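You operate a simulated robot arm through the tools that you are given. There is no shell and no other tool.

The job below is to be done with a simulated two-armed robot. You get a single attempt, and the scene is never put back.

TASK
Dress the foot by the grey bend: rub off the fused grit, then tap the green blanking plug home.
Fine: stone first, then light mallet blows, no chips; put both tools back; the other plugs stay proud. Set down upright: rubbing stone. What is to be rubbed or washed off counts as gone when no trace of it is left.

Only the result counts: the job must be done as asked and must still hold three seconds after the hand-in. Knocking over, shifting, dropping, spilling or breaking anything else fails it.

THE ROBOT
Two 7-joint arms with fingered hands on one trunk that stands fixed in place. Base frame: the origin is at the foot of the trunk, x ahead of it, y to its left, z up; the work surface is at about z = 840. Units: mm, degrees, N and s.
The left shoulder is at [70, 157, 1339], the right one opposite. With the tool pointing down near the work surface each hand reaches from about 100 to 880 mm from the base axis, measured 20 degrees to its own side. Payload 5 kg a hand.
The tool frame of a hand sits at the grasp point between the pads (the TCP): z along the fingers, y along the line on which they close. The tips reach 31 mm beyond it. The gripper opens to 156 mm. The gripper's body begins 88 mm behind the TCP. The gripper is a hand of 4 fingers: y runs from the thumb to the fingers, the wrist lies at [0, 0, -249] in the tool frame, and closing takes about 1.5 s.
Orientation is that of the tool frame in the base frame, as [roll, pitch, yaw] about the fixed x, y, z axes, in that order (R = Rz(yaw) Ry(pitch) Rx(roll)). With the fingers straight down and closing along the base's y, the tool's x points along the base's -x, its y along +y and its z along -z.

THE INTERFACE
- The arms move only by the tool play_rows. It takes "left_steps", "right_steps" or both (then of equal length, played together; a hand with none holds still); each is a list of rows, each a list of 2 entries, a list of its own where there are three numbers: the shift along the base's x, y, z in units of 200 mm (1.0 is 200 mm), then the turn, a rotation vector about the base's x, y, z in units of 60 degrees (1.0 is 60 degrees). In form: [[[tx, ty, tz], [wx, wy, wz]], ...]. A call has 1 to 20 rows; each row is the pose to reach, as a shift and turn from the pose commanded when the call began. "left_claw" and "right_claw" are, for a hand that has rows, the opening in per cent of the stroke, from 0 (shut) to 100 (fully open), set as the call begins (left out, the last holds). A call with a number of a shift or a turn outside -1 to 1 is refused whole. Each row takes 0.2 s and may step no farther than 50 mm and 8.6 degrees from the row before; otherwise, or with a gripper value out of range, the whole call is refused. A pose out of reach is approached as far as the arm can. The call stops where the force on the tool passes 90 N (or 10 N more than at its start, if that is more) or the arm is blocked; 0.2 s more then pass. The fingers move at their own pace (about 108 mm/s each) and stop on an object; they squeeze with about 33 N. The grip force told is the motor's: it shows also when the fingers shut on nothing. Time passes only in rows, and 0.2 s behind the last, so rows that repeat a pose let the fingers close. The reply holds the time, the measured pose of the TCP, the force on the tool along the base axes, the opening and the grip force, in the units named above and with some noise, with the torque about the TCP (base axes, N m) and any sound that the robot's microphone picked up.
- Cameras (640 x 400 px; columns grow to the right, rows downward): "scene" is now at [115.2, -49.2, 1570]; the picture's right is [-0.61, -0.80, -0.00], its down [-0.50, 0.38, -0.78] and it looks along [0.62, -0.47, -0.63] (base axes); focal length 320 px, centre (320, 200). "left" rides on the left gripper at [-72, 2, -111] in its tool frame; the picture's right is [-0.02, -1.00, 0.00], its down [0.84, -0.02, -0.54] and it looks along [0.54, -0.01, 0.84] (tool axes); focal length 234 px, centre (320, 200). "right" rides on the right gripper at [72, 2, -111] in its tool frame; the picture's right is [-0.02, 1.00, 0.00], its down [-0.84, -0.02, -0.54] and it looks along [-0.54, -0.01, 0.84] (tool axes); focal length 234 px, centre (320, 200). There is no depth. A picture from a camera that has moved, and an enlarged one, comes with that camera's place and axes in the base frame and with its lens. The place of the scene camera against the robot may be out by one fixed shift of up to 12 mm in any direction.
- camera(camera): a new picture of that camera. No time passes.
- slide_trunk(by): slides the trunk up (or, below 0, down) by that many mm; the arms and the scene camera ride with it, the base frame stays. It gives what a move gives, with no picture.
- finger_targets(finger1, finger2, finger3, thumb_bend, hand): sets how far each is bent, from 0 (flat) to 1 (curled in); at 0.3 the hand is open as for a grip, at 0.7 the pads meet at the TCP. One left out holds its place. A second passes; each finger stops where it meets its share of the squeeze, and holds until it gets a number again. A gripper value or a shape takes the hand back. It gives what a move gives, with no picture; readings hold the bend of each and the force on the fingers (four entries, about 0 where the hand has none), thumb and palm.
- preshape(shape, hand): the hand has 4 fingers and takes this shape, open, in about a second: jaw (thumb against the fingers, like two jaws); tri (thumb and two fingers); tip (a fingertip pinch); poke (one finger out to press); point (the index stretched); flat (the hand flat); cup (the hand cupped); fist (a fist). The gripper value then closes the fingers along that shape, each until it touches; the sizes above hold for jaw. It gives what a move gives, with no picture.
- turn_head(pan, tilt): turns the head with the scene camera to pan (to the left, within 86 degrees either way) and tilt (down, from -29 to 69), counted from straight ahead of the robot. It gives what a move gives.
- enlarge(camera, box): a new picture of the part [left, top, right, bottom] of that camera's present view, enlarged. No time passes.
- hand_in(): hands the job in; it is judged then, once.

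Places have to be worked out from the pictures, the camera data and where the tool is seen. Open the grippers and draw the arms clear of the work before you hand the job in, unless the task says otherwise.

The tools are called after "Call:" by a JSON object that holds its "api" and its "payload". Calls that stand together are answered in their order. play_rows: Moves the arms, as the interface text tells. Its arguments: {"type":"object","properties":{"left_steps":{"type":"array","items":{"type":"array"}},"left_claw":{"type":"number"},"right_steps":{"type":"array","items":{"type":"array"}},"right_claw":{"type":"number"}},"required":[]} The other tools are called the same way: slide_trunk (by) slides the trunk up or down; preshape (shape, hand) gives the hand a shape; finger_targets (finger1, finger2, finger3, thumb_bend, hand) moves the fingers one by one; turn_head (pan, tilt) turns the head that bears the scene camera; camera (camera) takes a picture; enlarge (camera, box) takes an enlarged picture of a part of a camera's view; hand_in () hands the job in.

At the start:

```text
time: 0.0
left_eef_pos: [613.3, -77.3, 1315.0]
left_ee_rot: [-180.0, -0.1, 180.0]
left_wrist_force: [-0.2, -0.8, -0.9]
left_torque: [-0.05, 0.03, -0.01]
left_opening: 155.9
left_finger_force: 0.1
left_shape: jaw
left_bend: [0.3, 0.3, 0.3, 0.3]
left_finger forces: [0.0, 0.1, 0.0, 0.1, 0.1, 0.0]
right_eef_pos: [455.4, -583.0, 1312.0]
right_ee_rot: [-180.0, 0.0, 180.0]
right_wrist_force: [-0.1, -0.1, 0.0]
right_torque: [0.01, 0.01, 0.01]
right_opening: 156.2
right_finger_force: 0.0
right_shape: jaw
right_bend: [0.3, 0.3, 0.3, 0.3]
right_finger forces: [0.0, 0.0, 0.1, 0.0, 0.0, 0.0]
trunk travel left (down, up): [-725.0, 215.0]
head pan, tilt: [-37.2, 39.2]
```

scene: 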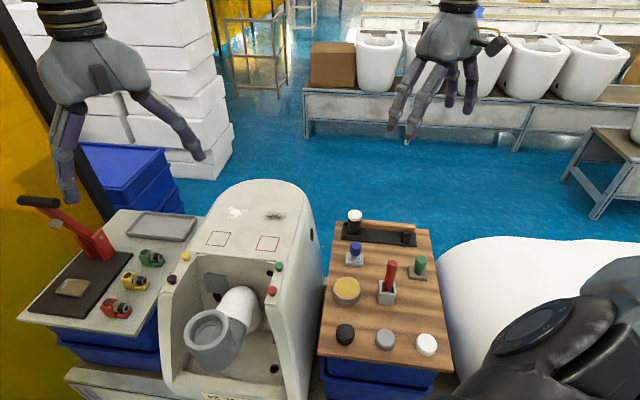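
right: 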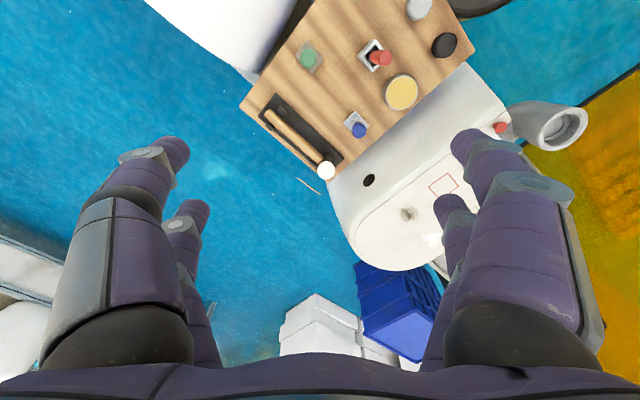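
left: 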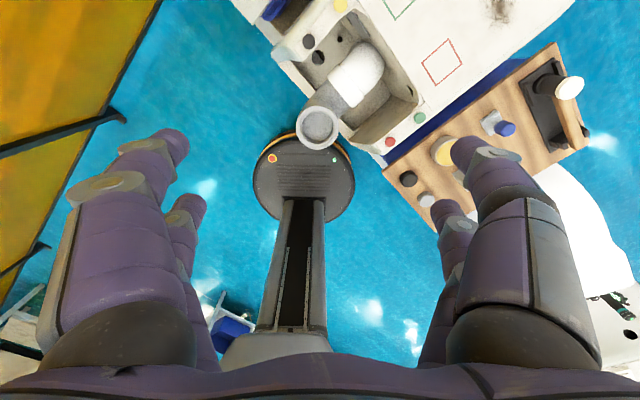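

I'll first look closely at the scene: a ceramic foot (toilet base) with a grey bend, two side tables with tools. Enlarging several parts to identify things.

Call:
{"api": "enlarge", "payload": {"camera": "scene", "box": [150, 170, 330, 290]}}

Call:
{"api": "enlarge", "payload": {"camera": "scene", "box": [150, 250, 330, 400]}}

Call:
{"api": "enlarge", "payload": {"camera": "scene", "box": [310, 200, 470, 370]}}

Call:
{"api": "enlarge", "payload": {"camera": "scene", "box": [10, 190, 210, 340]}}

```text
3.33 times, centred on (240, 230) of scene
camera zoom: at [115.2, -49.2, 1570.0], right [-0.61, -0.8, 0.0], down [-0.5, 0.38, -0.78], along [0.62, -0.47, -0.63], focal length 1067 px, centre (587, 100)
```

zoom: 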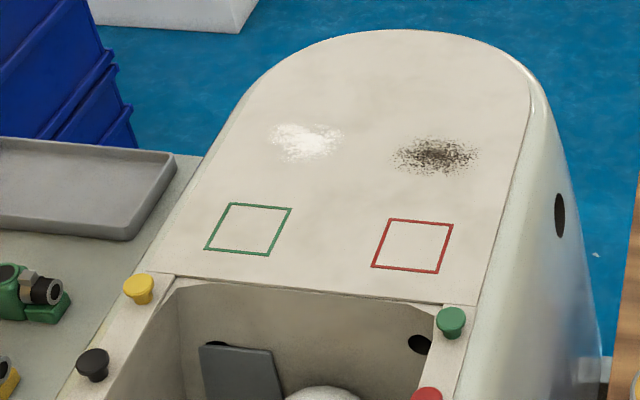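

```text
2.67 times, centred on (240, 325) of scene
camera zoom: at [115.2, -49.2, 1570.0], right [-0.61, -0.8, 0.0], down [-0.5, 0.38, -0.78], along [0.62, -0.47, -0.63], focal length 854 px, centre (533, -133)
```

zoom: 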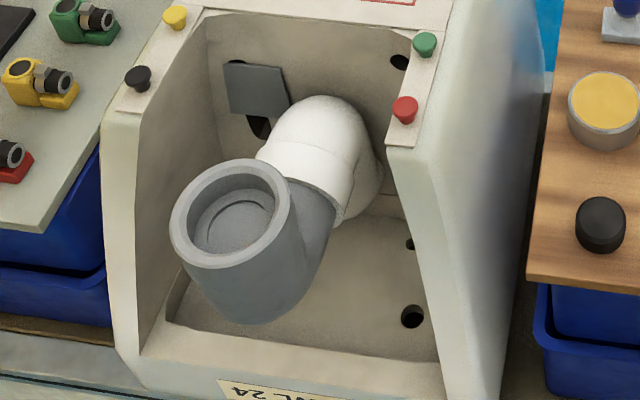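

```text
2.35 times, centred on (390, 285) of scene
camera zoom: at [115.2, -49.2, 1570.0], right [-0.61, -0.8, 0.0], down [-0.5, 0.38, -0.78], along [0.62, -0.47, -0.63], focal length 753 px, centre (155, 0)
```

zoom: 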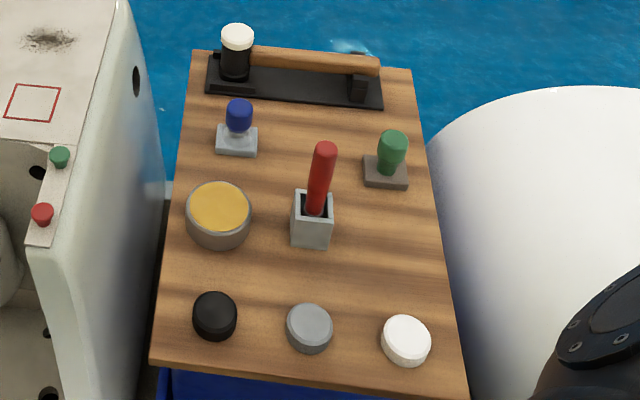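

```text
2.67 times, centred on (110, 265) of scene
camera zoom: at [115.2, -49.2, 1570.0], right [-0.61, -0.8, 0.0], down [-0.5, 0.38, -0.78], along [0.62, -0.47, -0.63], focal length 854 px, centre (880, 27)
```

zoom: 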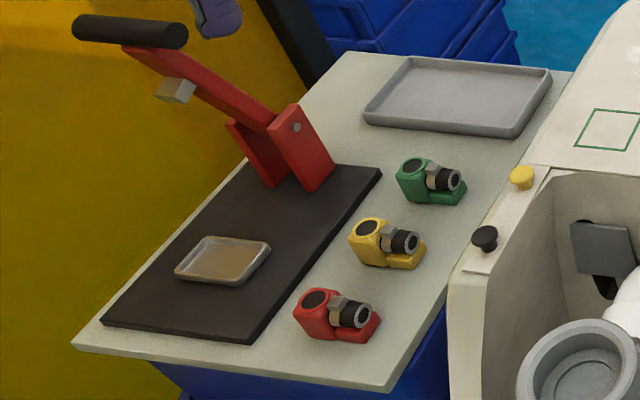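

The foot has a dark speckled patch and a white patch near two framed squares, with plugs at the rim: yellow, black, green and red. I'll turn the head to view the right-hand table and the surroundings straight on.

Call:
{"api": "turn_head", "payload": {"pan": -55, "tilt": 45}}

Call:
{"api": "camera", "payload": {"camera": "scene"}}

Call:
{"api": "enlarge", "payload": {"camera": "scene", "box": [160, 130, 400, 330]}}

```text
time: 0.8
left_eef_pos: [612.3, -77.7, 1314.3]
left_ee_rot: [180.0, 0.0, 180.0]
left_wrist_force: [-0.2, -0.2, -0.5]
left_torque: [-0.03, -0.03, 0.05]
left_opening: 156.0
left_finger_force: 0.0
left_shape: jaw
left_bend: [0.3, 0.3, 0.3, 0.3]
left_finger forces: [0.0, 0.0, 0.0, 0.0, 0.0, 0.0]
right_eef_pos: [454.7, -583.4, 1311.9]
right_ee_rot: [-180.0, 0.0, 180.0]
right_wrist_force: [0.4, -0.7, 0.0]
right_torque: [-0.03, 0.0, 0.02]
right_opening: 156.2
right_finger_force: 0.1
right_shape: jaw
right_bend: [0.3, 0.3, 0.3, 0.3]
right_finger forces: [0.1, 0.0, 0.0, 0.0, 0.0, 0.0]
trunk travel left (down, up): [-725.0, 215.0]
head pan, tilt: [-55.0, 45.0]
```

```text
taken
camera scene: at [93.8, -63.9, 1561.5], right [-0.82, -0.57, 0.0], down [-0.41, 0.58, -0.71], along [0.41, -0.58, -0.71], focal length 320 px, centre (320, 200)
```

scene: 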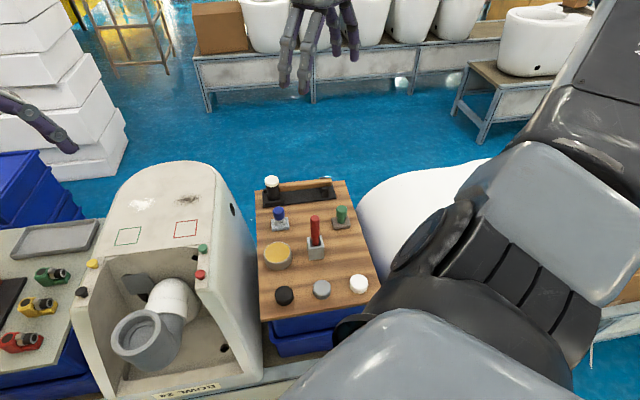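

```text
2.00 times, centred on (280, 230) of scene
camera zoom: at [93.8, -63.9, 1561.5], right [-0.82, -0.57, 0.0], down [-0.41, 0.58, -0.71], along [0.41, -0.58, -0.71], focal length 640 px, centre (400, 140)
```

zoom: 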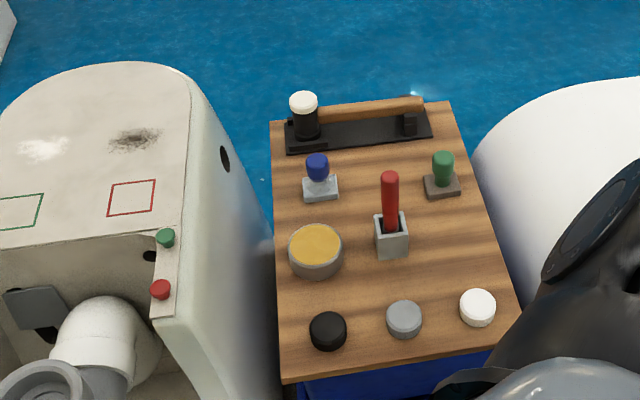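

The tools on the right-hand wooden table need close inspection: a mallet in a rack, two knob-handled blocks, a brush-like holder, a tin and pucks. I'll lower the right hand to look at it with its camera, keeping well above the items.

Call:
{"api": "play_rows", "payload": {"right_steps": [[[0.0, 0.0, -0.2], [0, 0, 0]], [[0.0, 0.02, -0.4], [0, 0, 0]], [[0.0, 0.04, -0.6], [0, 0, 0]], [[0.0, 0.06, -0.8], [0, 0, 0]], [[0.0, 0.08, -0.95], [0, 0, 0]], [[0.0, 0.08, -0.95], [0, 0, 0]]]}}

Call:
{"api": "camera", "payload": {"camera": "right"}}

```text
time: 2.2
left_eef_pos: [611.5, -77.7, 1315.4]
left_ee_rot: [180.0, 0.0, 180.0]
left_wrist_force: [0.3, 0.7, 0.5]
left_torque: [0.01, 0.01, -0.01]
left_opening: 156.1
left_finger_force: 0.0
left_shape: jaw
left_bend: [0.3, 0.3, 0.3, 0.3]
left_finger forces: [0.1, 0.1, 0.0, 0.0, 0.0, 0.0]
right_eef_pos: [455.2, -570.0, 1120.9]
right_ee_rot: [180.0, 0.0, -179.9]
right_wrist_force: [-0.3, 0.1, -1.3]
right_torque: [-0.03, 0.01, -0.04]
right_opening: 156.0
right_finger_force: 0.0
right_shape: jaw
right_bend: [0.3, 0.3, 0.3, 0.3]
right_finger forces: [0.0, 0.0, 0.0, 0.0, 0.0, 0.0]
trunk travel left (down, up): [-725.0, 215.0]
head pan, tilt: [-55.0, 45.0]
```

```text
taken
camera right: at [381.6, -566.4, 1232.7], right [0.02, 1.0, 0.0], down [0.84, -0.02, 0.55], along [0.55, -0.01, -0.84], focal length 234 px, centre (320, 200)
```

right: 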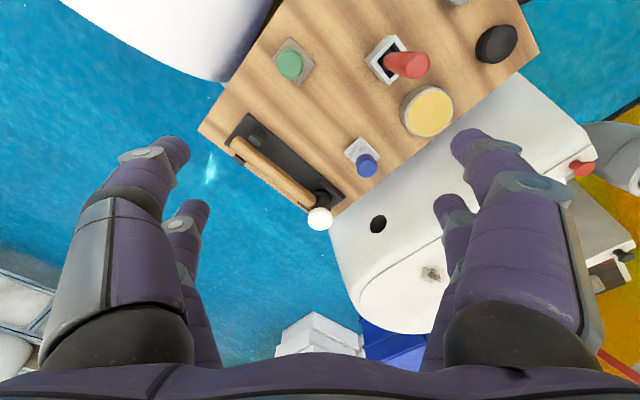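

The table is nearer than the camera centre. I'll zoom in on its items in this view.

Call:
{"api": "enlarge", "payload": {"camera": "right", "box": [190, 0, 550, 230]}}

Call:
{"api": "enlarge", "payload": {"camera": "right", "box": [330, 120, 430, 190]}}

Call:
{"api": "enlarge", "payload": {"camera": "right", "box": [250, 20, 350, 100]}}

```text
1.74 times, centred on (370, 115) of right
camera zoom: at [381.6, -566.4, 1232.7], right [0.02, 1.0, 0.0], down [0.84, -0.02, 0.55], along [0.55, -0.01, -0.84], focal length 407 px, centre (233, 348)
```

zoom: 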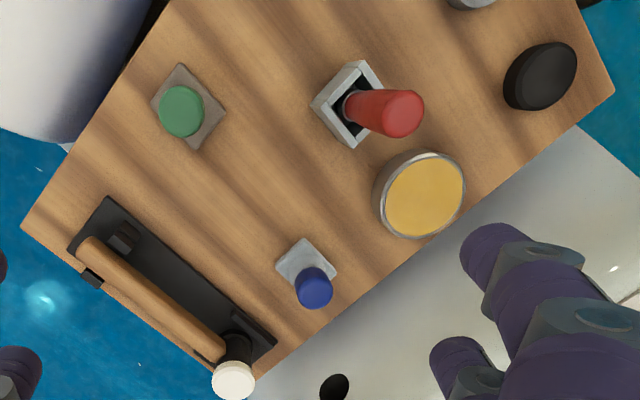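

```text
5.71 times, centred on (380, 155) of right
camera zoom: at [381.6, -566.4, 1232.7], right [0.02, 1.0, 0.0], down [0.84, -0.02, 0.55], along [0.55, -0.01, -0.84], focal length 1338 px, centre (-23, 457)
```

zoom: 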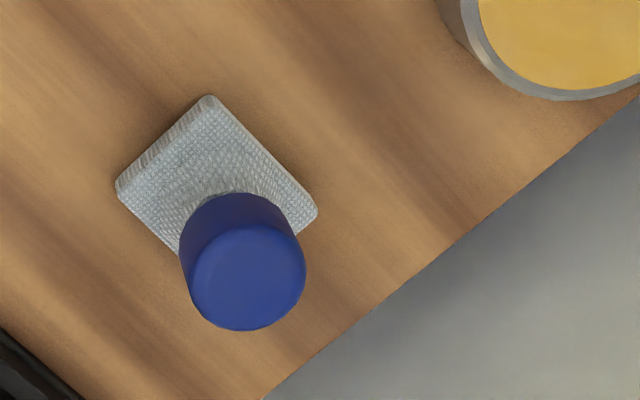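

```text
5.00 times, centred on (300, 60) of right
camera zoom: at [381.6, -566.4, 1232.7], right [0.02, 1.0, 0.0], down [0.84, -0.02, 0.55], along [0.55, -0.01, -0.84], focal length 1171 px, centre (420, 900)
```

zoom: 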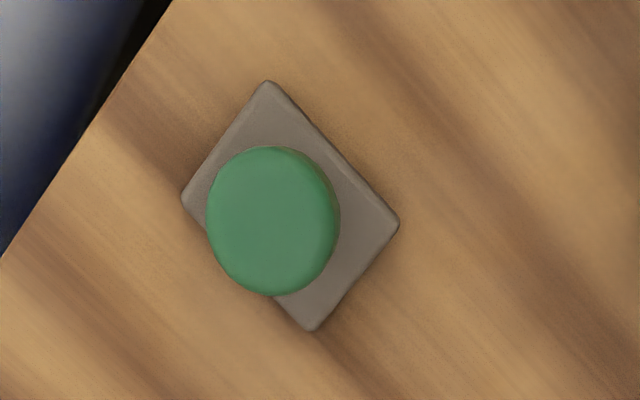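

The green-knobbed block looks like smooth stone and the blue-knobbed one looks like woven pad. I'll pull the hand back and down a little for a better look at all the table items.

Call:
{"api": "play_rows", "payload": {"right_steps": [[[-0.2, 0.0, -0.05], [0, 0, 0]], [[-0.4, 0.0, -0.1], [0, 0, 0]], [[-0.55, 0.0, -0.2], [0, 0, 0]], [[-0.65, 0.0, -0.3], [0, 0, 0]], [[-0.65, 0.0, -0.3], [0, 0, 0]], [[-0.65, 0.0, -0.3], [0, 0, 0]]]}}

Call:
{"api": "camera", "payload": {"camera": "right"}}

Call:
{"api": "enlarge", "payload": {"camera": "right", "box": [150, 40, 470, 240]}}

```text
time: 3.6
left_eef_pos: [612.6, -77.9, 1315.2]
left_ee_rot: [180.0, 0.0, -180.0]
left_wrist_force: [-0.2, 0.5, 1.5]
left_torque: [0.02, -0.01, 0.01]
left_opening: 155.8
left_finger_force: 0.0
left_shape: jaw
left_bend: [0.3, 0.3, 0.3, 0.3]
left_finger forces: [0.1, 0.1, 0.0, 0.1, 0.0, 0.1]
right_eef_pos: [324.5, -567.8, 1061.8]
right_ee_rot: [-180.0, 0.0, -180.0]
right_wrist_force: [0.2, -0.6, -0.3]
right_torque: [0.0, 0.03, -0.02]
right_opening: 155.8
right_finger_force: 0.0
right_shape: jaw
right_bend: [0.3, 0.3, 0.3, 0.3]
right_finger forces: [0.0, 0.1, 0.0, 0.0, 0.0, 0.1]
trunk travel left (down, up): [-725.0, 215.0]
head pan, tilt: [-55.0, 45.0]
```

```text
taken
camera right: at [251.1, -564.6, 1174.1], right [0.02, 1.0, 0.0], down [0.84, -0.02, 0.54], along [0.54, -0.01, -0.84], focal length 234 px, centre (320, 200)
```

right: 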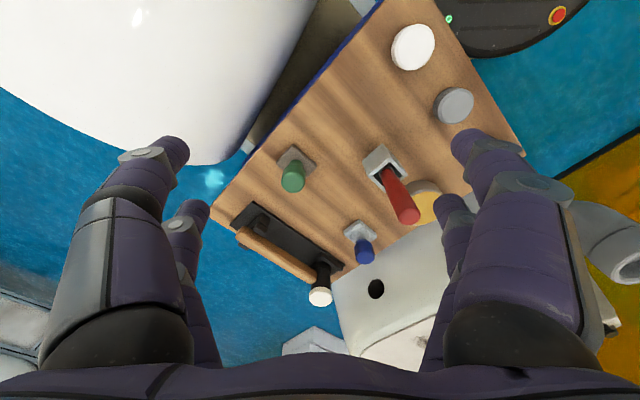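

```text
2.00 times, centred on (310, 140) of right
camera zoom: at [251.1, -564.6, 1174.1], right [0.02, 1.0, 0.0], down [0.84, -0.02, 0.54], along [0.54, -0.01, -0.84], focal length 468 px, centre (340, 320)
```

zoom: 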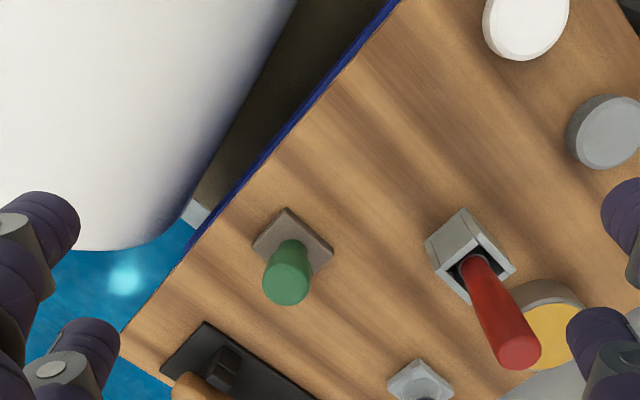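

Another white body lies beyond the table on the right. I'll zoom in on the stone block and look at the white body too.

Call:
{"api": "enlarge", "payload": {"camera": "right", "box": [260, 135, 340, 200]}}

Call:
{"api": "enlarge", "payload": {"camera": "right", "box": [330, 200, 410, 270]}}

Call:
{"api": "enlarge", "payload": {"camera": "right", "box": [0, 0, 320, 200]}}

Call:
{"api": "enlarge", "payload": {"camera": "right", "box": [200, 190, 350, 310]}}

```text
6.15 times, centred on (300, 168) of right
camera zoom: at [251.1, -564.6, 1174.1], right [0.02, 1.0, 0.0], down [0.84, -0.02, 0.54], along [0.54, -0.01, -0.84], focal length 1441 px, centre (443, 400)
```

zoom: 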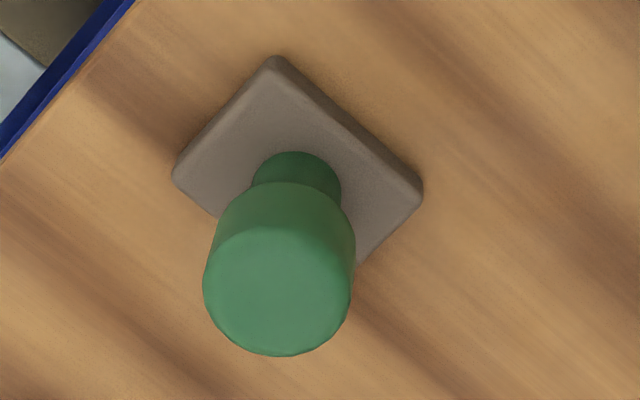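

```text
5.71 times, centred on (370, 235) of right
camera zoom: at [251.1, -564.6, 1174.1], right [0.02, 1.0, 0.0], down [0.84, -0.02, 0.54], along [0.54, -0.01, -0.84], focal length 1338 px, centre (34, 0)
```

zoom: 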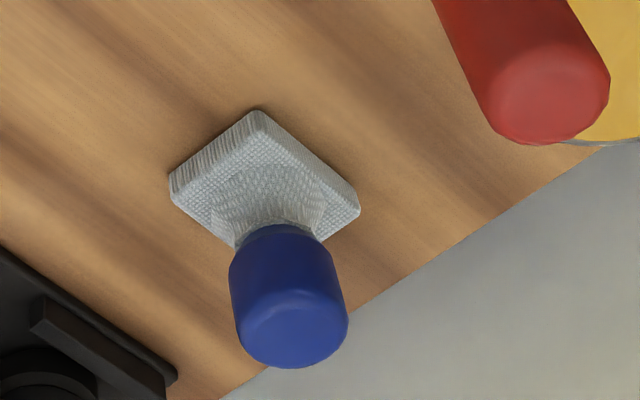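

```text
2.00 times, centred on (160, 100) of right
camera zoom: at [251.1, -564.6, 1174.1], right [0.02, 1.0, 0.0], down [0.84, -0.02, 0.54], along [0.54, -0.01, -0.84], focal length 468 px, centre (640, 400)
```

zoom: 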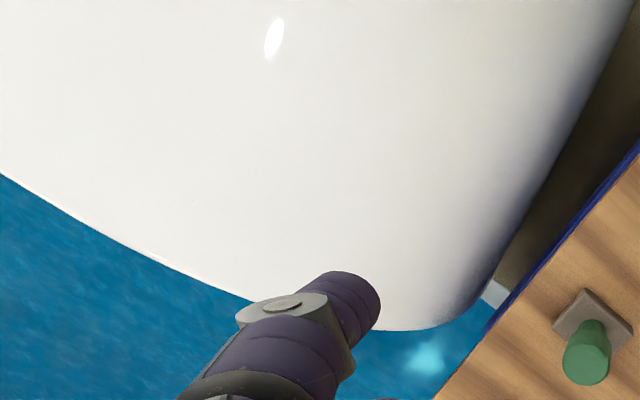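

```text
3.33 times, centred on (275, 250) of right
camera zoom: at [251.1, -564.6, 1174.1], right [0.02, 1.0, 0.0], down [0.84, -0.02, 0.54], along [0.54, -0.01, -0.84], focal length 781 px, centre (470, 33)
```

zoom: 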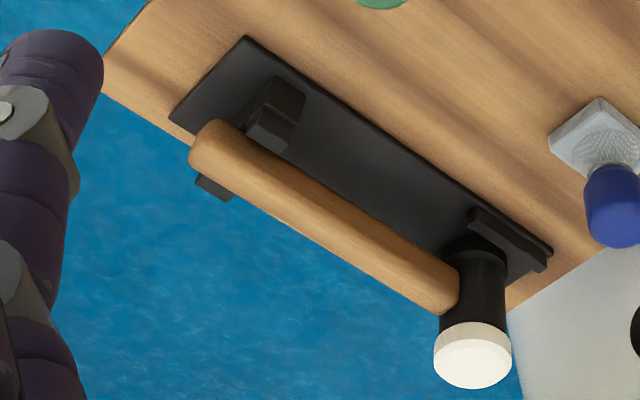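

The stone is the green-knobbed plain block; the blue one is a woven-covered pad. The mallet rests in a cradle with its head upright. Next I'll move the right hand over toward the foot to inspect the patches and plugs.

Call:
{"api": "play_rows", "payload": {"right_steps": [[[0.1, 0.1, 0.2], [0, 0, 0]], [[0.2, 0.3, 0.3], [0, 0, 0]], [[0.3, 0.5, 0.35], [0, 0, 0]], [[0.4, 0.7, 0.35], [0, 0, 0]], [[0.5, 0.9, 0.35], [0, 0, 0]], [[0.6, 1.0, 0.35], [0, 0, 0]]]}}

Call:
{"api": "play_rows", "payload": {"right_steps": [[[0.1, 0.2, 0.0], [0, 0, 0]], [[0.2, 0.4, 0.0], [0, 0, 0]], [[0.3, 0.5, 0.0], [0, 0, 0]], [[0.35, 0.5, -0.1], [0, 0, 0]], [[0.35, 0.5, -0.1], [0, 0, 0]]]}}

Call:
{"api": "camera", "payload": {"camera": "right"}}

```text
time: 5.0
left_eef_pos: [613.6, -76.4, 1314.0]
left_ee_rot: [180.0, -0.1, -179.9]
left_wrist_force: [0.6, 0.1, -0.4]
left_torque: [0.01, 0.03, -0.01]
left_opening: 155.9
left_finger_force: 0.0
left_shape: jaw
left_bend: [0.3, 0.3, 0.3, 0.3]
left_finger forces: [0.0, 0.1, 0.0, 0.0, 0.0, 0.0]
right_eef_pos: [446.3, -366.7, 1131.0]
right_ee_rot: [179.9, -0.1, 180.0]
right_wrist_force: [1.0, -0.3, -0.9]
right_torque: [-0.03, 0.0, -0.02]
right_opening: 155.9
right_finger_force: 0.0
right_shape: jaw
right_bend: [0.3, 0.3, 0.3, 0.3]
right_finger forces: [0.0, 0.0, 0.1, 0.1, 0.0, 0.0]
trunk travel left (down, up): [-725.0, 215.0]
head pan, tilt: [-55.0, 45.0]
```

```text
time: 6.2
left_eef_pos: [612.6, -77.2, 1314.3]
left_ee_rot: [-179.9, 0.0, 179.9]
left_wrist_force: [-0.5, 0.6, -0.1]
left_torque: [0.0, -0.04, 0.03]
left_opening: 155.8
left_finger_force: 0.1
left_shape: jaw
left_bend: [0.3, 0.3, 0.3, 0.3]
left_finger forces: [0.0, 0.1, 0.0, 0.0, 0.0, 0.0]
right_eef_pos: [516.5, -265.6, 1110.3]
right_ee_rot: [-180.0, 0.0, 180.0]
right_wrist_force: [-0.5, -0.1, 1.4]
right_torque: [-0.01, -0.01, -0.01]
right_opening: 155.9
right_finger_force: 0.0
right_shape: jaw
right_bend: [0.3, 0.3, 0.3, 0.3]
right_finger forces: [0.0, 0.1, 0.0, 0.1, 0.0, 0.0]
trunk travel left (down, up): [-725.0, 215.0]
head pan, tilt: [-55.0, 45.0]
```

```text
taken
camera right: at [442.6, -261.9, 1222.1], right [0.02, 1.0, 0.0], down [0.84, -0.02, 0.54], along [0.54, -0.01, -0.84], focal length 234 px, centre (320, 200)
```

right: 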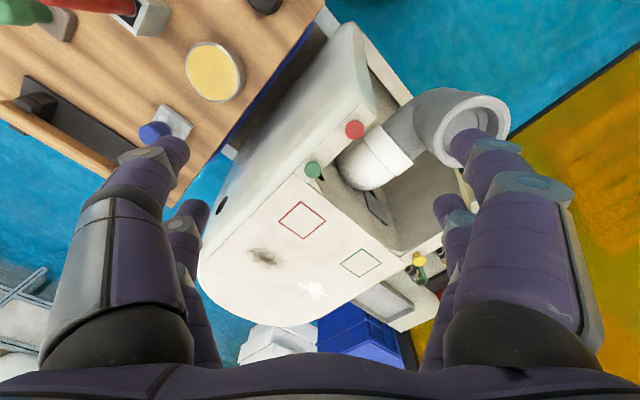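

Call:
{"api": "enlarge", "payload": {"camera": "right", "box": [190, 150, 430, 320]}}

Call:
{"api": "enlarge", "payload": {"camera": "right", "box": [230, 230, 350, 310]}}

Call:
{"api": "enlarge", "payload": {"camera": "right", "box": [290, 100, 390, 190]}}

```text
2.35 times, centred on (310, 235) of right
camera zoom: at [442.6, -261.9, 1222.1], right [0.02, 1.0, 0.0], down [0.84, -0.02, 0.54], along [0.54, -0.01, -0.84], focal length 551 px, centre (344, 118)
```

zoom: 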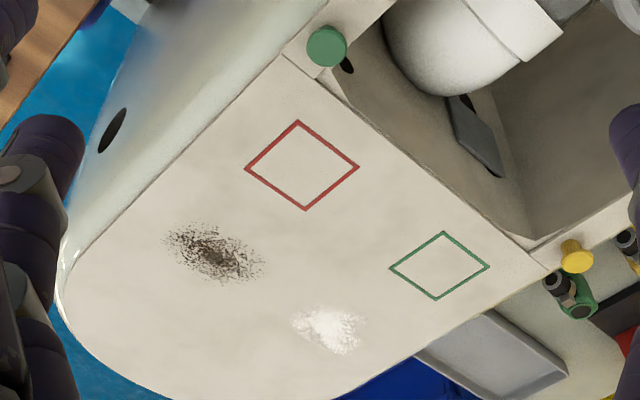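

```text
5.00 times, centred on (290, 270) of right
camera zoom: at [442.6, -261.9, 1222.1], right [0.02, 1.0, 0.0], down [0.84, -0.02, 0.54], along [0.54, -0.01, -0.84], focal length 1171 px, centre (470, -150)
```

zoom: 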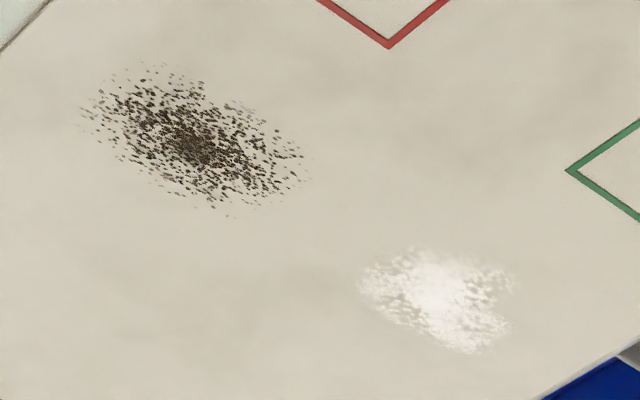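

```text
4.44 times, centred on (340, 145) of right
camera zoom: at [442.6, -261.9, 1222.1], right [0.02, 1.0, 0.0], down [0.84, -0.02, 0.54], along [0.54, -0.01, -0.84], focal length 1041 px, centre (231, 444)
```

zoom: 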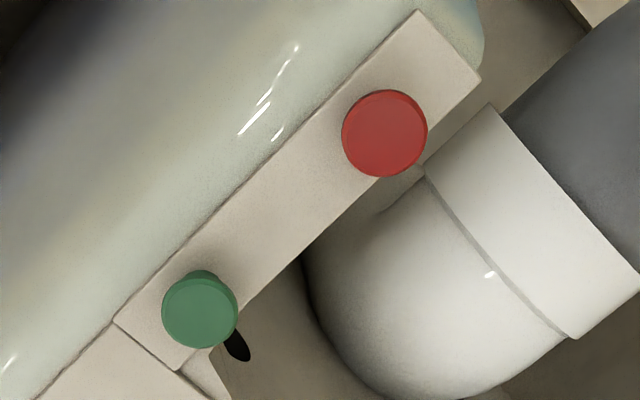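

The dark specks are the fused grit, and the white smear is something else to leave alone. Next I'll check how the fingers are arranged on the hand by zooming the scene camera on the hands.

Call:
{"api": "turn_head", "payload": {"pan": -30, "tilt": 30}}

Call:
{"api": "camera", "payload": {"camera": "scene"}}

```text
time: 7.1
left_eef_pos: [611.6, -78.3, 1314.0]
left_ee_rot: [-179.9, -0.1, -179.9]
left_wrist_force: [0.0, 0.2, 0.2]
left_torque: [0.03, -0.01, -0.03]
left_opening: 155.9
left_finger_force: 0.0
left_shape: jaw
left_bend: [0.3, 0.3, 0.3, 0.3]
left_finger forces: [0.0, 0.0, 0.1, 0.0, 0.0, 0.0]
right_eef_pos: [516.0, -265.2, 1110.2]
right_ee_rot: [-180.0, 0.0, 180.0]
right_wrist_force: [-0.2, 0.7, 0.5]
right_torque: [0.02, 0.01, -0.01]
right_opening: 156.0
right_finger_force: 0.2
right_shape: jaw
right_bend: [0.3, 0.3, 0.3, 0.3]
right_finger forces: [0.1, 0.0, 0.0, 0.0, 0.0, 0.1]
trunk travel left (down, up): [-725.0, 215.0]
head pan, tilt: [-30.0, 30.0]
```

```text
taken
camera scene: at [125.3, -42.7, 1584.0], right [-0.5, -0.87, 0.0], down [-0.43, 0.25, -0.87], along [0.75, -0.43, -0.5], focal length 320 px, centre (320, 200)
```

scene: 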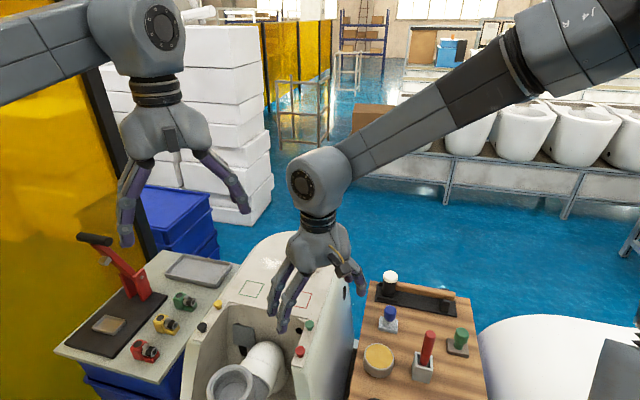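

Call:
{"api": "enlarge", "payload": {"camera": "scene", "box": [260, 210, 400, 345]}}

Call:
{"api": "enlarge", "payload": {"camera": "scene", "box": [90, 60, 270, 260]}}

```text
2.96 times, centred on (330, 278) of scene
camera zoom: at [125.3, -42.7, 1584.0], right [-0.5, -0.87, 0.0], down [-0.43, 0.25, -0.87], along [0.75, -0.43, -0.5], focal length 949 px, centre (290, -30)
```

zoom: 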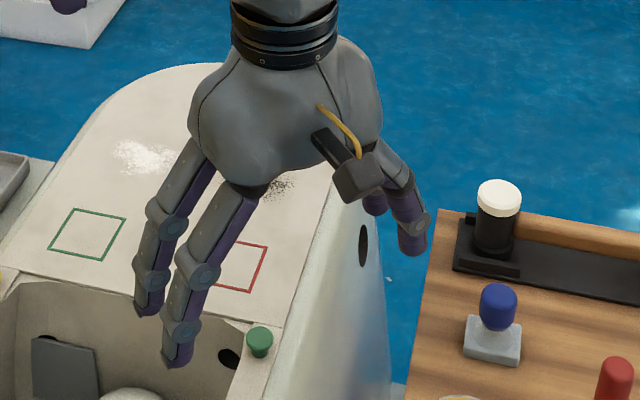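

```text
2.00 times, centred on (180, 160) of scene
camera zoom: at [125.3, -42.7, 1584.0], right [-0.5, -0.87, 0.0], down [-0.43, 0.25, -0.87], along [0.75, -0.43, -0.5], focal length 640 px, centre (600, 280)
```

zoom: 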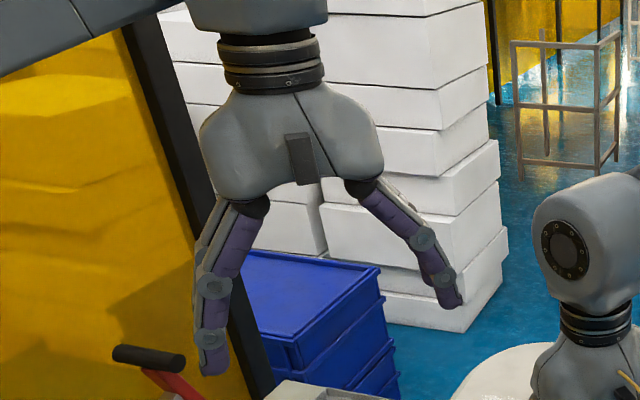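

The jaw has two fingers per side about 45 mm apart, which is awkward for a 31 mm knob. I'll try the "tri" and "tip" shapes in free air and look at them.

Call:
{"api": "preshape", "payload": {"shape": "tri", "hand": "right"}}

Call:
{"api": "camera", "payload": {"camera": "right"}}

Call:
{"api": "enlarge", "payload": {"camera": "scene", "box": [260, 210, 400, 345]}}

Call:
{"api": "preshape", "payload": {"shape": "tip", "hand": "right"}}

Call:
{"api": "camera", "payload": {"camera": "right"}}

Call:
{"api": "enlarge", "payload": {"camera": "scene", "box": [260, 210, 400, 345]}}

```text
time: 8.0
left_eef_pos: [612.5, -77.4, 1315.0]
left_ee_rot: [180.0, 0.0, -180.0]
left_wrist_force: [-0.2, 1.5, -0.2]
left_torque: [0.01, 0.0, -0.03]
left_opening: 156.0
left_finger_force: 0.1
left_shape: jaw
left_bend: [0.3, 0.3, 0.3, 0.3]
left_finger forces: [0.0, 0.1, 0.0, 0.0, 0.0, 0.1]
right_eef_pos: [515.8, -266.0, 1110.3]
right_ee_rot: [180.0, 0.0, -180.0]
right_wrist_force: [0.0, -0.2, 0.2]
right_torque: [0.02, -0.01, -0.01]
right_opening: 155.9
right_finger_force: 0.1
right_shape: tri
right_bend: [0.3, 0.3, 0.3, 0.3]
right_finger forces: [0.0, 0.0, 0.1, 0.0, 0.1, 0.1]
trunk travel left (down, up): [-725.0, 215.0]
head pan, tilt: [-30.0, 30.0]
```

```text
taken
camera right: at [442.4, -262.8, 1222.0], right [0.02, 1.0, 0.0], down [0.84, -0.02, 0.54], along [0.54, -0.01, -0.84], focal length 234 px, centre (320, 200)
```

right: 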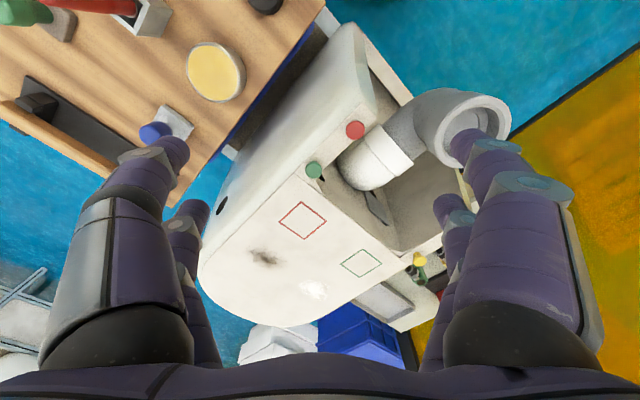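

```text
2.96 times, centred on (330, 278) of scene
camera zoom: at [125.4, -42.3, 1584.1], right [-0.5, -0.87, 0.0], down [-0.43, 0.25, -0.87], along [0.75, -0.43, -0.5], focal length 949 px, centre (290, -30)
```

zoom: 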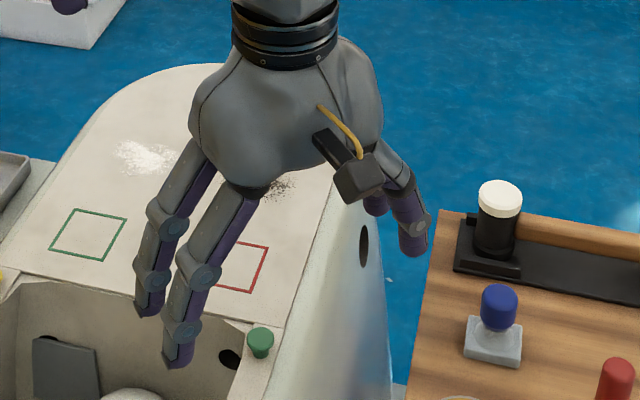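

```text
time: 8.9
left_eef_pos: [611.2, -78.3, 1314.2]
left_ee_rot: [-179.9, 0.1, -180.0]
left_wrist_force: [-0.4, -0.6, -0.1]
left_torque: [-0.04, -0.01, 0.0]
left_opening: 156.3
left_finger_force: 0.0
left_shape: jaw
left_bend: [0.3, 0.3, 0.3, 0.3]
left_finger forces: [0.0, 0.0, 0.0, 0.1, 0.0, 0.0]
right_eef_pos: [516.1, -266.0, 1110.6]
right_ee_rot: [-180.0, 0.0, -180.0]
right_wrist_force: [-0.7, -0.3, -0.3]
right_torque: [-0.02, 0.0, -0.02]
right_opening: 156.1
right_finger_force: 0.1
right_shape: tip
right_bend: [0.3, 0.3, 0.3, 0.3]
right_finger forces: [0.0, 0.1, 0.0, 0.0, 0.1, 0.0]
trunk travel left (down, up): [-725.0, 215.0]
head pan, tilt: [-30.0, 30.0]
```

```text
taken
camera right: at [442.4, -262.9, 1222.0], right [0.02, 1.0, 0.0], down [0.84, -0.02, 0.54], along [0.54, -0.01, -0.84], focal length 234 px, centre (320, 200)
```

right: 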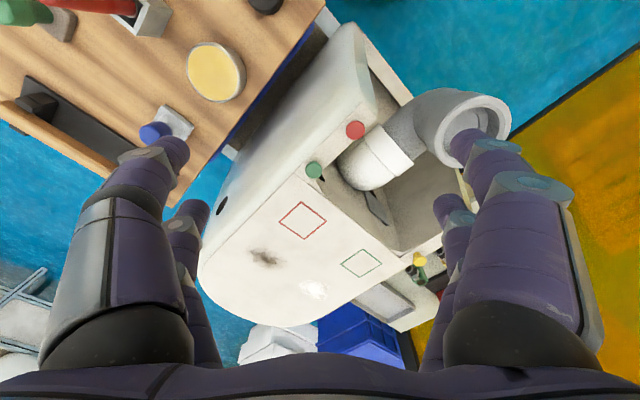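

```text
2.96 times, centred on (330, 278) of scene
camera zoom: at [125.4, -42.4, 1584.1], right [-0.5, -0.87, 0.0], down [-0.43, 0.25, -0.87], along [0.75, -0.43, -0.5], focal length 949 px, centre (290, -30)
```

zoom: 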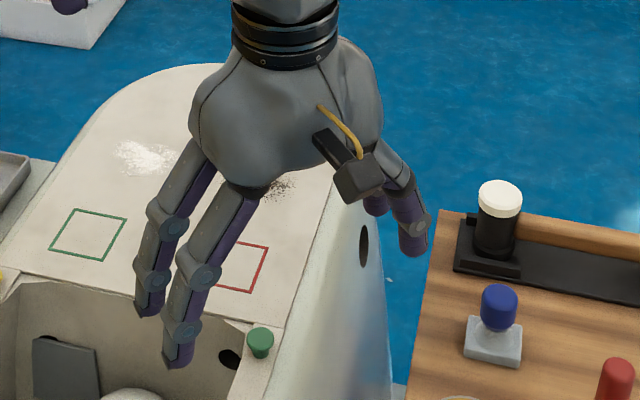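

Open shapes look alike, so I'll go back to jaw and close it in free air to see how the fingers meet.

Call:
{"api": "preshape", "payload": {"shape": "jaw", "hand": "right"}}

Call:
{"api": "play_rows", "payload": {"right_steps": [[[0, 0, 0], [0, 0, 0]], [[0, 0, 0], [0, 0, 0]], [[0, 0, 0], [0, 0, 0]], [[0, 0, 0], [0, 0, 0]], [[0, 0, 0], [0, 0, 0]], [[0, 0, 0], [0, 0, 0]], [[0, 0, 0], [0, 0, 0]]], "right_claw": 18}}

Call:
{"api": "camera", "payload": {"camera": "right"}}

Call:
{"api": "enlarge", "payload": {"camera": "scene", "box": [260, 210, 400, 345]}}

```text
time: 9.8
left_eef_pos: [612.2, -77.9, 1313.4]
left_ee_rot: [180.0, 0.0, 179.9]
left_wrist_force: [0.2, -0.5, 0.4]
left_torque: [-0.04, -0.01, 0.02]
left_opening: 155.9
left_finger_force: 0.1
left_shape: jaw
left_bend: [0.3, 0.3, 0.3, 0.3]
left_finger forces: [0.0, 0.1, 0.1, 0.1, 0.1, 0.1]
right_eef_pos: [516.0, -265.4, 1111.1]
right_ee_rot: [-180.0, 0.0, 180.0]
right_wrist_force: [-0.6, 0.2, 0.5]
right_torque: [0.02, 0.01, 0.02]
right_opening: 155.7
right_finger_force: 0.0
right_shape: jaw
right_bend: [0.3, 0.3, 0.3, 0.3]
right_finger forces: [0.0, 0.1, 0.0, 0.0, 0.1, 0.0]
trunk travel left (down, up): [-725.0, 215.0]
head pan, tilt: [-30.0, 30.0]
```

```text
time: 11.4
left_eef_pos: [612.3, -78.2, 1314.2]
left_ee_rot: [180.0, 0.0, -180.0]
left_wrist_force: [-0.5, 0.0, 0.6]
left_torque: [0.0, -0.02, 0.02]
left_opening: 156.2
left_finger_force: 0.2
left_shape: jaw
left_bend: [0.3, 0.3, 0.3, 0.3]
left_finger forces: [0.0, 0.1, 0.0, 0.0, 0.0, 0.0]
right_eef_pos: [515.9, -265.7, 1111.2]
right_ee_rot: [180.0, 0.0, -180.0]
right_wrist_force: [-0.1, -0.4, -1.1]
right_torque: [0.0, -0.01, 0.0]
right_opening: 28.4
right_finger_force: 0.1
right_shape: jaw
right_bend: [0.73, 0.73, 0.73, 0.7]
right_finger forces: [0.0, 0.1, 0.0, 0.0, 0.0, 0.0]
trunk travel left (down, up): [-725.0, 215.0]
head pan, tilt: [-30.0, 30.0]
```

```text
taken
camera right: at [442.4, -262.8, 1222.0], right [0.02, 1.0, 0.0], down [0.84, -0.02, 0.54], along [0.54, -0.01, -0.84], focal length 234 px, centre (320, 200)
```

right: 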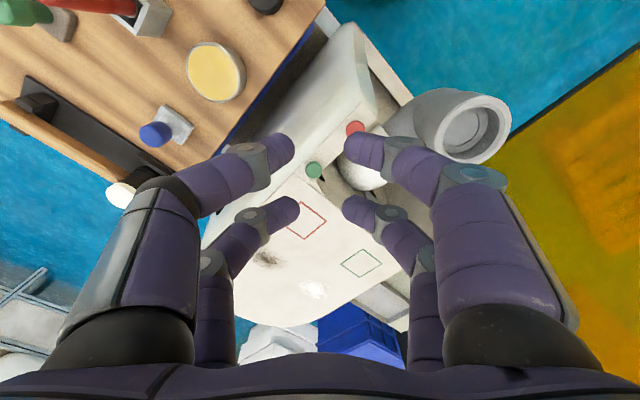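

```text
2.96 times, centred on (330, 278) of scene
camera zoom: at [125.4, -42.4, 1584.1], right [-0.5, -0.87, 0.0], down [-0.43, 0.25, -0.87], along [0.75, -0.43, -0.5], focal length 949 px, centre (290, -30)
```

zoom: 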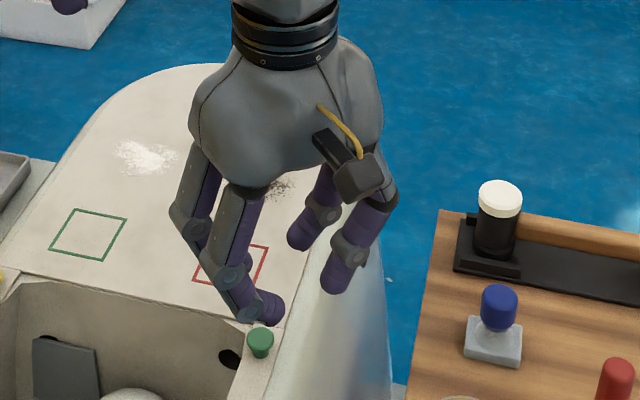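

In jaw the finger pairs bracket the knob's width. I'll compare how tri and tip close.

Call:
{"api": "preshape", "payload": {"shape": "tri", "hand": "right"}}

Call:
{"api": "play_rows", "payload": {"right_steps": [[[0, 0, 0], [0, 0, 0]], [[0, 0, 0], [0, 0, 0]], [[0, 0, 0], [0, 0, 0]], [[0, 0, 0], [0, 0, 0]], [[0, 0, 0], [0, 0, 0]], [[0, 0, 0], [0, 0, 0]], [[0, 0, 0], [0, 0, 0]]], "right_claw": 18}}

Call:
{"api": "camera", "payload": {"camera": "right"}}

Call:
{"api": "enlarge", "payload": {"camera": "scene", "box": [260, 210, 400, 345]}}

Call:
{"api": "preshape", "payload": {"shape": "tip", "hand": "right"}}

Call:
{"api": "play_rows", "payload": {"right_steps": [[[0, 0, 0], [0, 0, 0]], [[0, 0, 0], [0, 0, 0]], [[0, 0, 0], [0, 0, 0]], [[0, 0, 0], [0, 0, 0]], [[0, 0, 0], [0, 0, 0]], [[0, 0, 0], [0, 0, 0]], [[0, 0, 0], [0, 0, 0]]], "right_claw": 18}}

Call:
{"api": "camera", "payload": {"camera": "right"}}

Call:
{"api": "enlarge", "payload": {"camera": "scene", "box": [260, 210, 400, 345]}}

```text
time: 12.3
left_eef_pos: [612.5, -78.6, 1314.1]
left_ee_rot: [-180.0, 0.1, 179.9]
left_wrist_force: [0.4, -0.6, 0.5]
left_torque: [0.0, 0.0, -0.01]
left_opening: 155.8
left_finger_force: 0.1
left_shape: jaw
left_bend: [0.3, 0.3, 0.3, 0.3]
left_finger forces: [0.0, 0.1, 0.0, 0.0, 0.0, 0.0]
right_eef_pos: [515.7, -265.8, 1110.7]
right_ee_rot: [-179.9, 0.1, 180.0]
right_wrist_force: [0.1, 0.1, 0.7]
right_torque: [0.02, 0.01, 0.0]
right_opening: 155.5
right_finger_force: 0.0
right_shape: tri
right_bend: [0.3, 0.3, 0.3, 0.3]
right_finger forces: [0.2, 0.0, 0.0, 0.1, 0.0, 0.0]
trunk travel left (down, up): [-725.0, 215.0]
head pan, tilt: [-30.0, 30.0]
```

```text
time: 13.9
left_eef_pos: [612.5, -78.2, 1314.7]
left_ee_rot: [180.0, 0.0, 179.9]
left_wrist_force: [-0.4, -0.5, -0.1]
left_torque: [0.01, 0.0, -0.02]
left_opening: 155.7
left_finger_force: 0.0
left_shape: jaw
left_bend: [0.3, 0.3, 0.3, 0.3]
left_finger forces: [0.0, 0.0, 0.0, 0.0, 0.0, 0.1]
right_eef_pos: [515.7, -265.4, 1111.3]
right_ee_rot: [-180.0, -0.1, -179.9]
right_wrist_force: [0.1, 0.3, -0.4]
right_torque: [0.02, 0.02, 0.01]
right_opening: 28.6
right_finger_force: 0.1
right_shape: tri
right_bend: [0.73, 0.73, 0.73, 0.7]
right_finger forces: [0.1, 0.0, 0.1, 0.1, 0.0, 0.1]
trunk travel left (down, up): [-725.0, 215.0]
head pan, tilt: [-30.0, 30.0]
```

```text
taken
camera right: at [442.4, -262.8, 1222.0], right [0.02, 1.0, 0.0], down [0.84, -0.02, 0.54], along [0.54, -0.01, -0.84], focal length 234 px, centre (320, 200)
```

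right: 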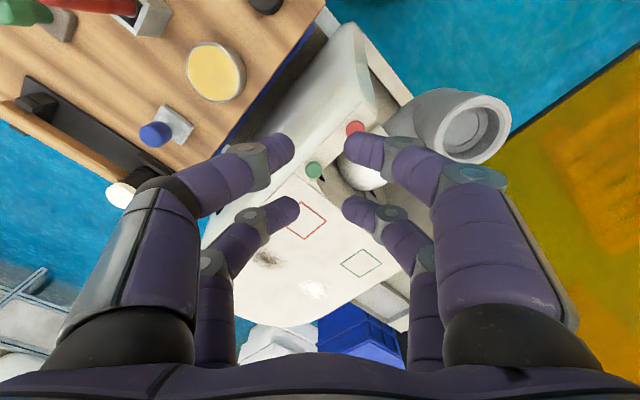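

```text
2.96 times, centred on (330, 278) of scene
camera zoom: at [125.4, -42.4, 1584.1], right [-0.5, -0.87, 0.0], down [-0.43, 0.25, -0.87], along [0.75, -0.43, -0.5], focal length 949 px, centre (290, -30)
```

zoom: 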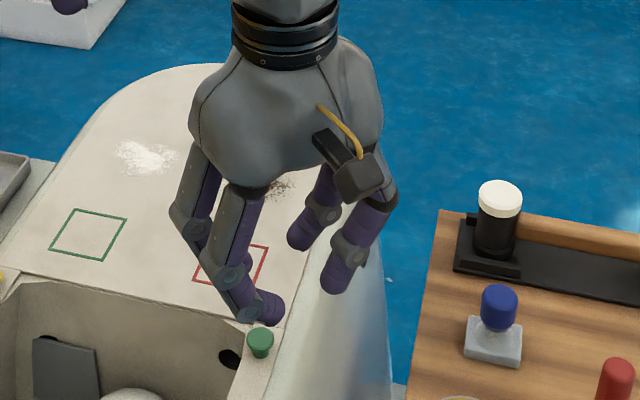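

```text
time: 14.8
left_eef_pos: [613.0, -77.4, 1313.9]
left_ee_rot: [-179.9, 0.1, 180.0]
left_wrist_force: [0.1, -0.7, 0.5]
left_torque: [0.01, 0.02, 0.02]
left_opening: 155.9
left_finger_force: 0.1
left_shape: jaw
left_bend: [0.3, 0.3, 0.3, 0.3]
left_finger forces: [0.0, 0.0, 0.0, 0.0, 0.0, 0.0]
right_eef_pos: [515.6, -265.0, 1111.0]
right_ee_rot: [179.9, 0.0, -180.0]
right_wrist_force: [0.1, 0.2, 0.0]
right_torque: [-0.03, -0.04, -0.02]
right_opening: 156.0
right_finger_force: 0.0
right_shape: tip
right_bend: [0.3, 0.3, 0.3, 0.3]
right_finger forces: [0.1, 0.1, 0.0, 0.0, 0.0, 0.0]
trunk travel left (down, up): [-725.0, 215.0]
head pan, tilt: [-30.0, 30.0]
```

```text
time: 16.4
left_eef_pos: [613.2, -78.0, 1314.7]
left_ee_rot: [-179.9, 0.0, 180.0]
left_wrist_force: [0.1, 0.6, 0.2]
left_torque: [-0.02, 0.0, -0.01]
left_opening: 156.1
left_finger_force: 0.0
left_shape: jaw
left_bend: [0.3, 0.3, 0.3, 0.3]
left_finger forces: [0.0, 0.1, 0.1, 0.0, 0.1, 0.1]
right_eef_pos: [515.5, -265.2, 1111.9]
right_ee_rot: [180.0, 0.1, 180.0]
right_wrist_force: [-0.4, 0.8, -0.3]
right_torque: [-0.01, -0.01, 0.0]
right_opening: 28.4
right_finger_force: 0.1
right_shape: tip
right_bend: [0.73, 0.73, 0.73, 0.7]
right_finger forces: [0.0, 0.0, 0.0, 0.1, 0.0, 0.0]
trunk travel left (down, up): [-725.0, 215.0]
head pan, tilt: [-30.0, 30.0]
```

```text
taken
camera right: at [442.4, -262.8, 1222.0], right [0.02, 1.0, 0.0], down [0.84, -0.02, 0.54], along [0.54, -0.01, -0.84], focal length 234 px, centre (320, 200)
```

right: 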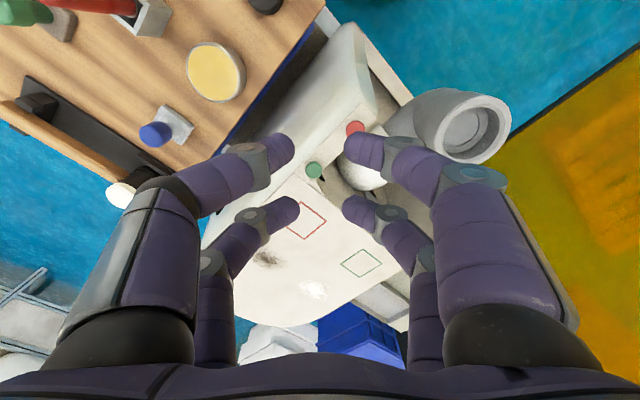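

```text
2.96 times, centred on (330, 278) of scene
camera zoom: at [125.4, -42.4, 1584.1], right [-0.5, -0.87, 0.0], down [-0.43, 0.25, -0.87], along [0.75, -0.43, -0.5], focal length 949 px, centre (290, -30)
```

zoom: 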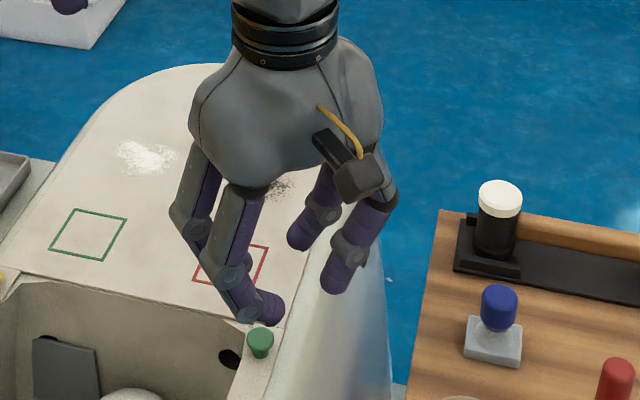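

All shapes close alike, so I'll use jaw. My estimates are stone at about (395,-602), knob top z≈909; grit patch at about (748,-368) on the foot top z≈932; green plug at about (575,-273,946), with everything turned by -45°. I'll set jaw, then travel high toward the stone, turning the hand -45° about z.

Call:
{"api": "preshape", "payload": {"shape": "jaw", "hand": "right"}}

Call:
{"api": "play_rows", "payload": {"right_steps": [[[-0.05, -0.15, 0.05], [0, 0, -0.14]], [[-0.1, -0.35, 0.05], [0, 0, -0.28]], [[-0.2, -0.55, 0.05], [0, 0, -0.42]], [[-0.3, -0.75, 0.05], [0, 0, -0.56]], [[-0.4, -0.9, 0.05], [0, 0, -0.67]], [[-0.45, -1.0, 0.05], [0, 0, -0.75]], [[-0.45, -1.0, 0.05], [0, 0, -0.75]]]}}

Call:
{"api": "camera", "payload": {"camera": "right"}}

```text
time: 17.3
left_eef_pos: [612.3, -77.2, 1314.3]
left_ee_rot: [180.0, 0.0, -180.0]
left_wrist_force: [0.0, -0.3, -0.1]
left_torque: [0.01, 0.0, 0.02]
left_opening: 156.0
left_finger_force: 0.1
left_shape: jaw
left_bend: [0.3, 0.3, 0.3, 0.3]
left_finger forces: [0.0, 0.0, 0.0, 0.0, 0.1, 0.0]
right_eef_pos: [514.3, -265.0, 1110.4]
right_ee_rot: [180.0, 0.0, 180.0]
right_wrist_force: [-0.3, 0.5, -0.4]
right_torque: [0.02, 0.03, 0.0]
right_opening: 156.0
right_finger_force: 0.0
right_shape: jaw
right_bend: [0.3, 0.3, 0.3, 0.3]
right_finger forces: [0.1, 0.0, 0.0, 0.2, 0.1, 0.0]
trunk travel left (down, up): [-725.0, 215.0]
head pan, tilt: [-30.0, 30.0]
```

```text
time: 18.9
left_eef_pos: [612.1, -77.8, 1313.3]
left_ee_rot: [180.0, 0.0, 180.0]
left_wrist_force: [-0.6, -0.7, 0.1]
left_torque: [-0.05, -0.01, 0.03]
left_opening: 155.9
left_finger_force: 0.1
left_shape: jaw
left_bend: [0.3, 0.3, 0.3, 0.3]
left_finger forces: [0.0, 0.0, 0.0, 0.0, 0.0, 0.0]
right_eef_pos: [426.2, -466.8, 1121.8]
right_ee_rot: [-180.0, 0.1, 135.0]
right_wrist_force: [-0.2, 0.4, 0.2]
right_torque: [-0.06, -0.06, -0.02]
right_opening: 155.9
right_finger_force: 0.1
right_shape: jaw
right_bend: [0.3, 0.3, 0.3, 0.3]
right_finger forces: [0.0, 0.1, 0.1, 0.1, 0.0, 0.1]
trunk travel left (down, up): [-725.0, 215.0]
head pan, tilt: [-30.0, 30.0]
```

```text
taken
camera right: at [374.8, -414.0, 1232.9], right [0.72, 0.69, 0.0], down [0.58, -0.61, 0.54], along [0.38, -0.39, -0.84], focal length 234 px, centre (320, 200)
```

right: 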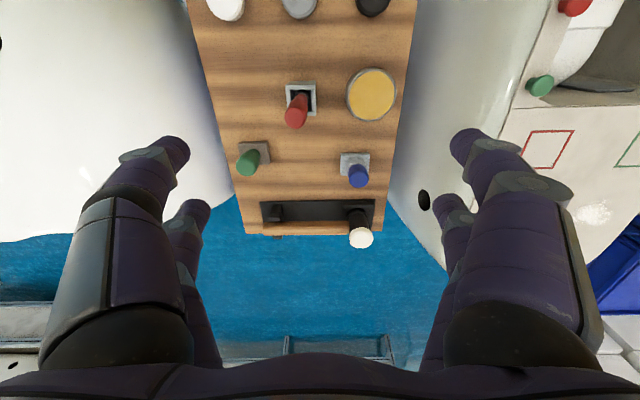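

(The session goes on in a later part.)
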